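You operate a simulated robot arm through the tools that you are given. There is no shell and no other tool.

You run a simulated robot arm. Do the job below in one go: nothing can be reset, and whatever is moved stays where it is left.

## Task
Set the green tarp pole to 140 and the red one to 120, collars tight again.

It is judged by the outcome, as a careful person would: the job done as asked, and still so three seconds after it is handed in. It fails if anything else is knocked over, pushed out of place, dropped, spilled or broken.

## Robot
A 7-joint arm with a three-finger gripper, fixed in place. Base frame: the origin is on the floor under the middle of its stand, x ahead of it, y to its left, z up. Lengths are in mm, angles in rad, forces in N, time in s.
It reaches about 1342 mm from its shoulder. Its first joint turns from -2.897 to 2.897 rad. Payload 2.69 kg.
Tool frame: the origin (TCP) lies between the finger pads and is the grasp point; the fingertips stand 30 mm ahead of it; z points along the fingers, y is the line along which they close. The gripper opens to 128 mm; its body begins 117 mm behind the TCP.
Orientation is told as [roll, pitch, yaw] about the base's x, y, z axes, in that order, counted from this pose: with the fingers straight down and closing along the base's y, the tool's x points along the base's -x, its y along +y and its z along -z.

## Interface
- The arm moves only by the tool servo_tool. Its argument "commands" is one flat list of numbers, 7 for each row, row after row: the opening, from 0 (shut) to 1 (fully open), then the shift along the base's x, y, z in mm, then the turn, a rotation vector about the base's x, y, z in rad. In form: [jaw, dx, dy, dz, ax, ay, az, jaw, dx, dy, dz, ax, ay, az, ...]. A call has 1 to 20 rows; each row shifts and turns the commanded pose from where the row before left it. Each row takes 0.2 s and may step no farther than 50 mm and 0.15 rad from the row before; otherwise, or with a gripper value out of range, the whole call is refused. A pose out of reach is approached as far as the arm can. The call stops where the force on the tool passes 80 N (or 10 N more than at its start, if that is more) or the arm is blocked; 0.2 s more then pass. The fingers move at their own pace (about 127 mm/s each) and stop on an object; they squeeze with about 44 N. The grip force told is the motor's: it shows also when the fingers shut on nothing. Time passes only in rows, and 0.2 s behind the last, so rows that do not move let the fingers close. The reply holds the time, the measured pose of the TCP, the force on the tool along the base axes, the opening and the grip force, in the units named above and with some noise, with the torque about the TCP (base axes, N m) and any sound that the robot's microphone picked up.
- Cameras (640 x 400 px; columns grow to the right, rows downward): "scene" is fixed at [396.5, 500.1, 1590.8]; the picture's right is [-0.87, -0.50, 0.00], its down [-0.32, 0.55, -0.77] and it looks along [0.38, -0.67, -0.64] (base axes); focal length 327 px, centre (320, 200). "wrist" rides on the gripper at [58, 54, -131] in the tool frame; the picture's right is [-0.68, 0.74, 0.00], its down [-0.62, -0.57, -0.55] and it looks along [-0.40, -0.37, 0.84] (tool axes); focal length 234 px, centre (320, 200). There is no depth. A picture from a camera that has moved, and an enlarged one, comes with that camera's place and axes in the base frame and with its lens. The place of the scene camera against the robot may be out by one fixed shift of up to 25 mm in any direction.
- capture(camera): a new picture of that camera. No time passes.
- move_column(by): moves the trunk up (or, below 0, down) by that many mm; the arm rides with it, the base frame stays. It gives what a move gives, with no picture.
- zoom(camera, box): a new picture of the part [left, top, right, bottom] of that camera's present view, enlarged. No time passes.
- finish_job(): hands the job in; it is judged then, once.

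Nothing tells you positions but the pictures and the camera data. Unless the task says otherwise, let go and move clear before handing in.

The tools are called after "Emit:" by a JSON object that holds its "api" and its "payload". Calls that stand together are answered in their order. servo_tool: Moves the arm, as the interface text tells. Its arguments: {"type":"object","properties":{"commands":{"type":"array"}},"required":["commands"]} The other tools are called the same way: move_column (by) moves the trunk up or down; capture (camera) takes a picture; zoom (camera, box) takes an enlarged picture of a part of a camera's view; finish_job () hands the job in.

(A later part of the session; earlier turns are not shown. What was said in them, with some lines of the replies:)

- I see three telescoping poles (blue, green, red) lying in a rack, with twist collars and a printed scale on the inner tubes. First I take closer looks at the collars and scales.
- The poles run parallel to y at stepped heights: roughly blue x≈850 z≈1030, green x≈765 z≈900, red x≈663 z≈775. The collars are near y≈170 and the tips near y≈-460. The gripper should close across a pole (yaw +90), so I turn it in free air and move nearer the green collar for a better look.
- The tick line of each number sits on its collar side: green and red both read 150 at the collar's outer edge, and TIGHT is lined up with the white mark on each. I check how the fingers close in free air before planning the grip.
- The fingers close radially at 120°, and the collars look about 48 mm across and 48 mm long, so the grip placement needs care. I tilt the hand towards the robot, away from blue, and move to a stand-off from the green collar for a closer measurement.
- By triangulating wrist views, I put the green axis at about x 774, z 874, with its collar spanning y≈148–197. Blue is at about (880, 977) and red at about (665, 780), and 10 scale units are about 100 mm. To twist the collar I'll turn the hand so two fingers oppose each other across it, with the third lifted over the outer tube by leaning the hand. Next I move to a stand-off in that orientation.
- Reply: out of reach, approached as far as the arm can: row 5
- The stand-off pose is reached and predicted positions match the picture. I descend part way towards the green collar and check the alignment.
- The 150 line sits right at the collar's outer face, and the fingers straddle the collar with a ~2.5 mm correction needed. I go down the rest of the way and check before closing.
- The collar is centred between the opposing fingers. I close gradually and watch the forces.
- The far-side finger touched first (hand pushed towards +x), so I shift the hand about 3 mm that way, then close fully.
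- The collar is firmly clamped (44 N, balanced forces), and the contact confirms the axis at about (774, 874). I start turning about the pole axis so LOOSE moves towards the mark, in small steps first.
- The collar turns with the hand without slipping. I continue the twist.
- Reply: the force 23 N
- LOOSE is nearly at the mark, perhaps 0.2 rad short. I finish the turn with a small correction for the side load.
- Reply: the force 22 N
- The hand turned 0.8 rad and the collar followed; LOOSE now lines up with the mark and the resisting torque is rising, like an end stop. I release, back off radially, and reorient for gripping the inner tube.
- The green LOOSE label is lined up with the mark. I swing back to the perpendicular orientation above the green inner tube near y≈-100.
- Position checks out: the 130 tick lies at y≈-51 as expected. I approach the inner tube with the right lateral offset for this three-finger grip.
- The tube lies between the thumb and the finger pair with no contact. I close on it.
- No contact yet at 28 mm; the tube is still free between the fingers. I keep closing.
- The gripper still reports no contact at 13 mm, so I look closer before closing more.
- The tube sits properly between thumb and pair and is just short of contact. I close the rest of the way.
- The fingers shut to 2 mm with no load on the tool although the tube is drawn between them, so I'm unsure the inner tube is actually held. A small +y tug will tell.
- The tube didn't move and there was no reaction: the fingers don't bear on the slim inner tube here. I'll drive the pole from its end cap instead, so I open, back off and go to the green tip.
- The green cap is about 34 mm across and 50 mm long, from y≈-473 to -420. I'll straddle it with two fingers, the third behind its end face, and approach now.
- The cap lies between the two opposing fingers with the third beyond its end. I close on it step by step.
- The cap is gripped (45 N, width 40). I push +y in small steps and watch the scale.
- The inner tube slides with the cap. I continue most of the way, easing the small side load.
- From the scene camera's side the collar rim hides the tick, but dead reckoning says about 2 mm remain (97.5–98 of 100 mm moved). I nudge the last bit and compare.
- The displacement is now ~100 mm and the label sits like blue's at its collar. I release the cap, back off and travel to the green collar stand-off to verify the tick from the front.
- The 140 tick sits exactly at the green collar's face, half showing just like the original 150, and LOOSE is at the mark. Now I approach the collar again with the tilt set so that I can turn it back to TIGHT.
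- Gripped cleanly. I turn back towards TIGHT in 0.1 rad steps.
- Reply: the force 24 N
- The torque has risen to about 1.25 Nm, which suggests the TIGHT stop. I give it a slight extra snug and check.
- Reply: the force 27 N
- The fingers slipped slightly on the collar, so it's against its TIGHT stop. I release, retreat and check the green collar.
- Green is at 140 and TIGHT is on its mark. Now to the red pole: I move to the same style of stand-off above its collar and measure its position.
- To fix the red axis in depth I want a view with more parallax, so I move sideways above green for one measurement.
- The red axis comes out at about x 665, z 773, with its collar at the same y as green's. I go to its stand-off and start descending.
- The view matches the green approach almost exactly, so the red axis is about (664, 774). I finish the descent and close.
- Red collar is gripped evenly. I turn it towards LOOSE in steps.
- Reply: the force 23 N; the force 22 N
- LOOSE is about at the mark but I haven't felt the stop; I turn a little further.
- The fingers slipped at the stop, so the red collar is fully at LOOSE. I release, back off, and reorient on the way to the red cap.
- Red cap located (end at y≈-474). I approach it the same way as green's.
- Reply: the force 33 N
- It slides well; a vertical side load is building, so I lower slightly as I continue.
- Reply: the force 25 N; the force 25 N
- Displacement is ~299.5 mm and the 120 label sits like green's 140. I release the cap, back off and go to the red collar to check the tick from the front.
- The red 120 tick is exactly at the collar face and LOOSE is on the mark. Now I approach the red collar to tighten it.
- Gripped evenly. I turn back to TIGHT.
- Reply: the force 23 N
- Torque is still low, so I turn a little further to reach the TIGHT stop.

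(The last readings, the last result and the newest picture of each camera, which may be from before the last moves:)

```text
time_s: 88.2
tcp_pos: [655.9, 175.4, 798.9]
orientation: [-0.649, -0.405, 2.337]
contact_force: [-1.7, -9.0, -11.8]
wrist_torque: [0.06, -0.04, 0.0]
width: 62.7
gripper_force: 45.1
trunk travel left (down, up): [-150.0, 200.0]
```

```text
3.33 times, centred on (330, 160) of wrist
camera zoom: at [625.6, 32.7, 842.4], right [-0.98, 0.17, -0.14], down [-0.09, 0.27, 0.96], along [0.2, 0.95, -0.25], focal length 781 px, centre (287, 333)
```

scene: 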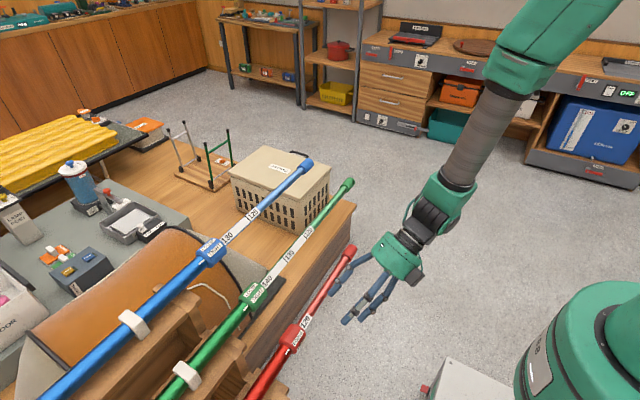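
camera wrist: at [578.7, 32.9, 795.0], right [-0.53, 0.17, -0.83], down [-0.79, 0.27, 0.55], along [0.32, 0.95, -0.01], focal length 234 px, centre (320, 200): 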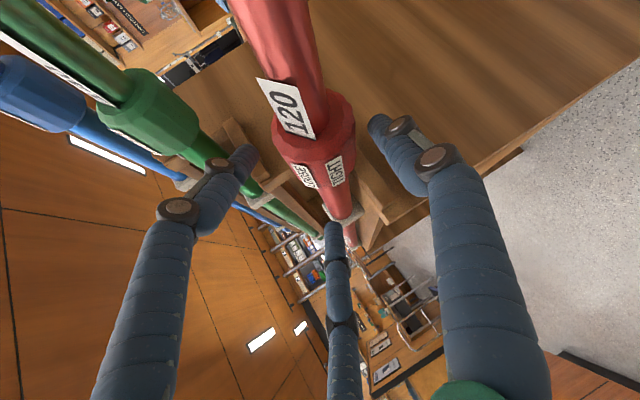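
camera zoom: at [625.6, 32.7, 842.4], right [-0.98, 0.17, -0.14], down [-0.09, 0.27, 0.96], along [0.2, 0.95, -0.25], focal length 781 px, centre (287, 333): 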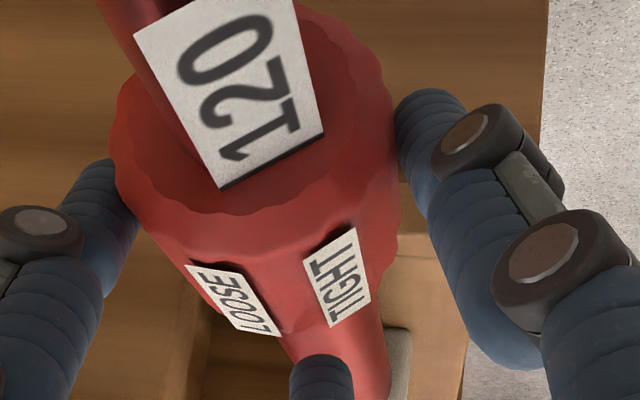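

The collar slipped in the fingers again, as it did at green's stop, so red is against TIGHT. I release, retreat and check everything.

Emit:
{"api": "servo_tool", "payload": {"commands": [0.7, 0, 0, 0, 0, 0, 0, 0.7, 0, 0, 0, 0, 0, 0, 0.7, -6, 0, 18, 0, 0, 0, 0.7, -12, 0, 36, 0, 0, 0, 0.7, -12, 0, 36, 0, 0, 0, 0.7, -12, -10, 20, 0, 0, 0, 0.7, 0, 0, 0, 0, 0, 0]}}

Emit:
{"api": "capture", "payload": {"camera": "wrist"}}

Emit:
{"api": "zoom", "payload": {"camera": "wrist", "box": [230, 0, 350, 100]}}

Emit:
{"api": "zoom", "payload": {"camera": "scene", "box": [230, 260, 350, 360]}}

```text
time_s: 89.8
tcp_pos: [612.0, 166.1, 911.2]
orientation: [-0.648, -0.403, 2.339]
contact_force: [-0.6, 0.0, 0.7]
wrist_torque: [-0.01, -0.01, 0.02]
width: 89.5
gripper_force: 0.2
trunk travel left (down, up): [-150.0, 200.0]
```

```text
taken
camera wrist: at [581.8, 23.1, 954.7], right [-0.98, 0.17, -0.14], down [-0.09, 0.27, 0.96], along [0.2, 0.95, -0.25], focal length 234 px, centre (320, 200)
```

wrist: 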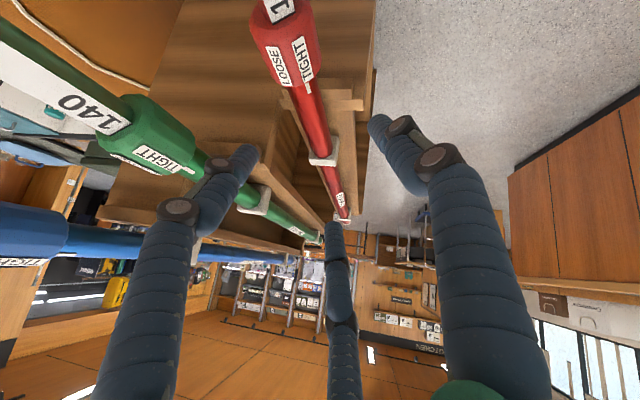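

```text
4.00 times, centred on (290, 50) of wrist
camera zoom: at [581.8, 23.1, 954.7], right [-0.98, 0.17, -0.14], down [-0.09, 0.27, 0.96], along [0.2, 0.95, -0.25], focal length 937 px, centre (440, 800)
```

zoom: 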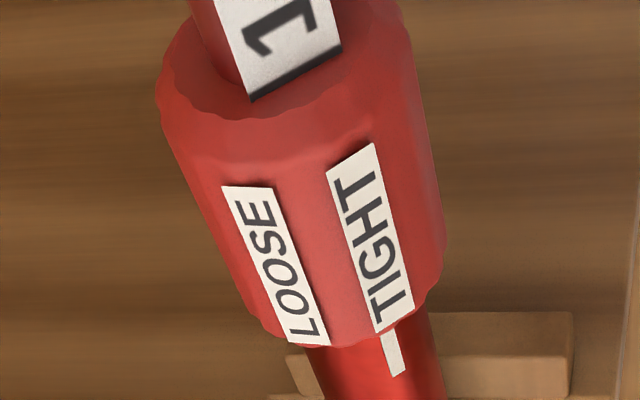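

```text
4.00 times, centred on (290, 310) of scene
camera zoom: at [396.5, 500.1, 1590.8], right [-0.87, -0.5, 0.0], down [-0.32, 0.55, -0.77], along [0.38, -0.67, -0.64], focal length 1307 px, centre (440, -240)
```

zoom: 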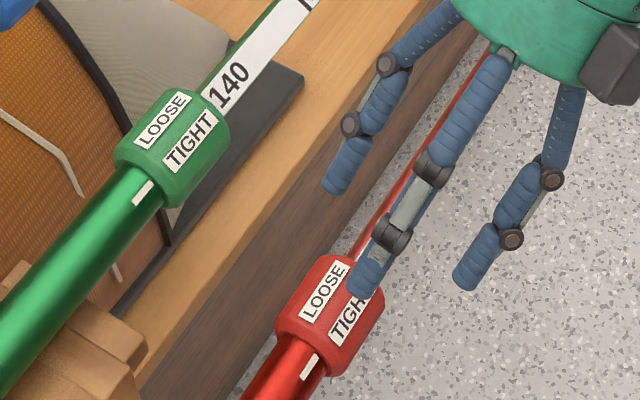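

Red TIGHT is on its mark with 120 at the collar face. I move the arm well clear and take a final look.

Emit:
{"api": "servo_tool", "payload": {"commands": [0.7, -8, -20, 40, 0, 0, 0, 0.7, -8, -20, 40, 0, 0, 0, 0.7, -8, -20, 40, 0, 0, 0, 0.7, -8, -20, 40, 0, 0, 0, 0.7, -8, -20, 40, 0, 0, 0, 0.7, 0, 0, 0, 0, 0, 0]}}

Emit:
{"api": "capture", "payload": {"camera": "scene"}}

Emit:
{"api": "capture", "payload": {"camera": "wrist"}}

Emit:
{"api": "zoom", "payload": {"camera": "scene", "box": [180, 200, 360, 370]}}

```text
time_s: 91.2
tcp_pos: [573.4, 66.4, 1109.9]
orientation: [-0.649, -0.404, 2.337]
contact_force: [0.0, 0.2, -0.2]
wrist_torque: [-0.01, -0.05, -0.03]
width: 89.4
gripper_force: 0.2
trunk travel left (down, up): [-150.0, 200.0]
```

```text
taken
```

scene: 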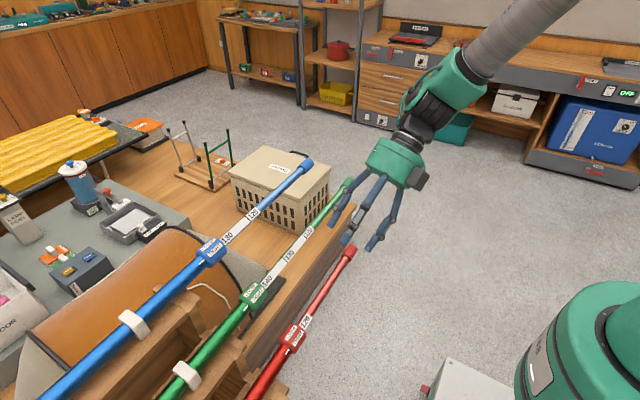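

```text
taken
camera wrist: at [542.1, -76.4, 1151.7], right [-0.98, 0.17, -0.14], down [-0.1, 0.27, 0.96], along [0.2, 0.95, -0.25], focal length 234 px, centre (320, 200)
```

wrist: 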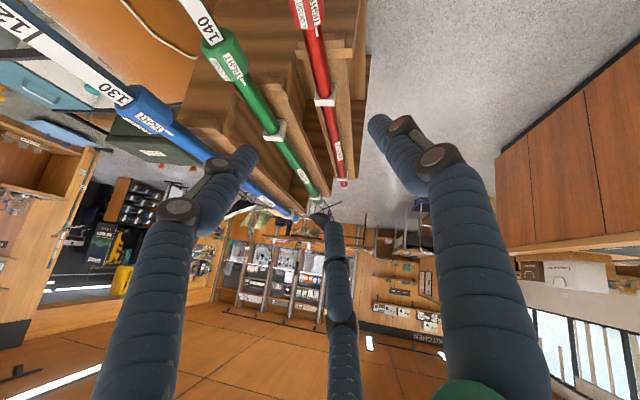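

```text
2.35 times, centred on (270, 285) of scene
camera zoom: at [396.5, 500.1, 1590.8], right [-0.87, -0.5, 0.0], down [-0.32, 0.55, -0.77], along [0.38, -0.67, -0.64], focal length 769 px, centre (438, 0)
```

zoom: 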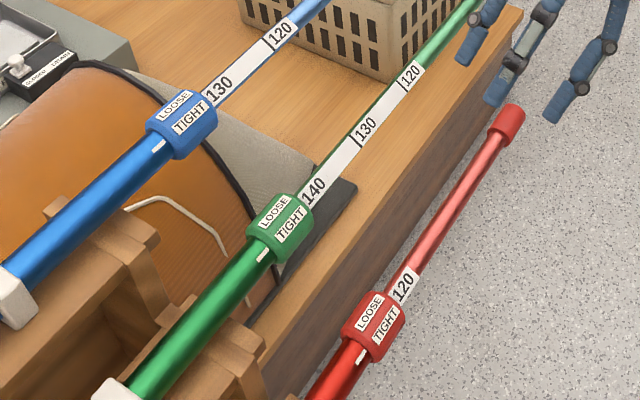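

Green reads 140 and red reads 120, both with TIGHT on the mark; blue is untouched at 130 and everything else is where it was. The arm is clear, so I hand the job in.

Emit:
{"api": "finish_job", "payload": {}}

```text
The job is handed in.
```

The job is handed in: the green pole is set to 140 and the red one to 120. Both collars are turned back to their TIGHT stops, with TIGHT lined up on the mark.

In the close-up views, each tick sat at the face of its collar, within about half a millimetre. I checked this just before tightening. After tightening, the same labels still showed at the collars.

The blue pole is still at 130 and tight. Nothing else looked moved in the final pictures. The gripper was open and clear of the poles when I handed in.
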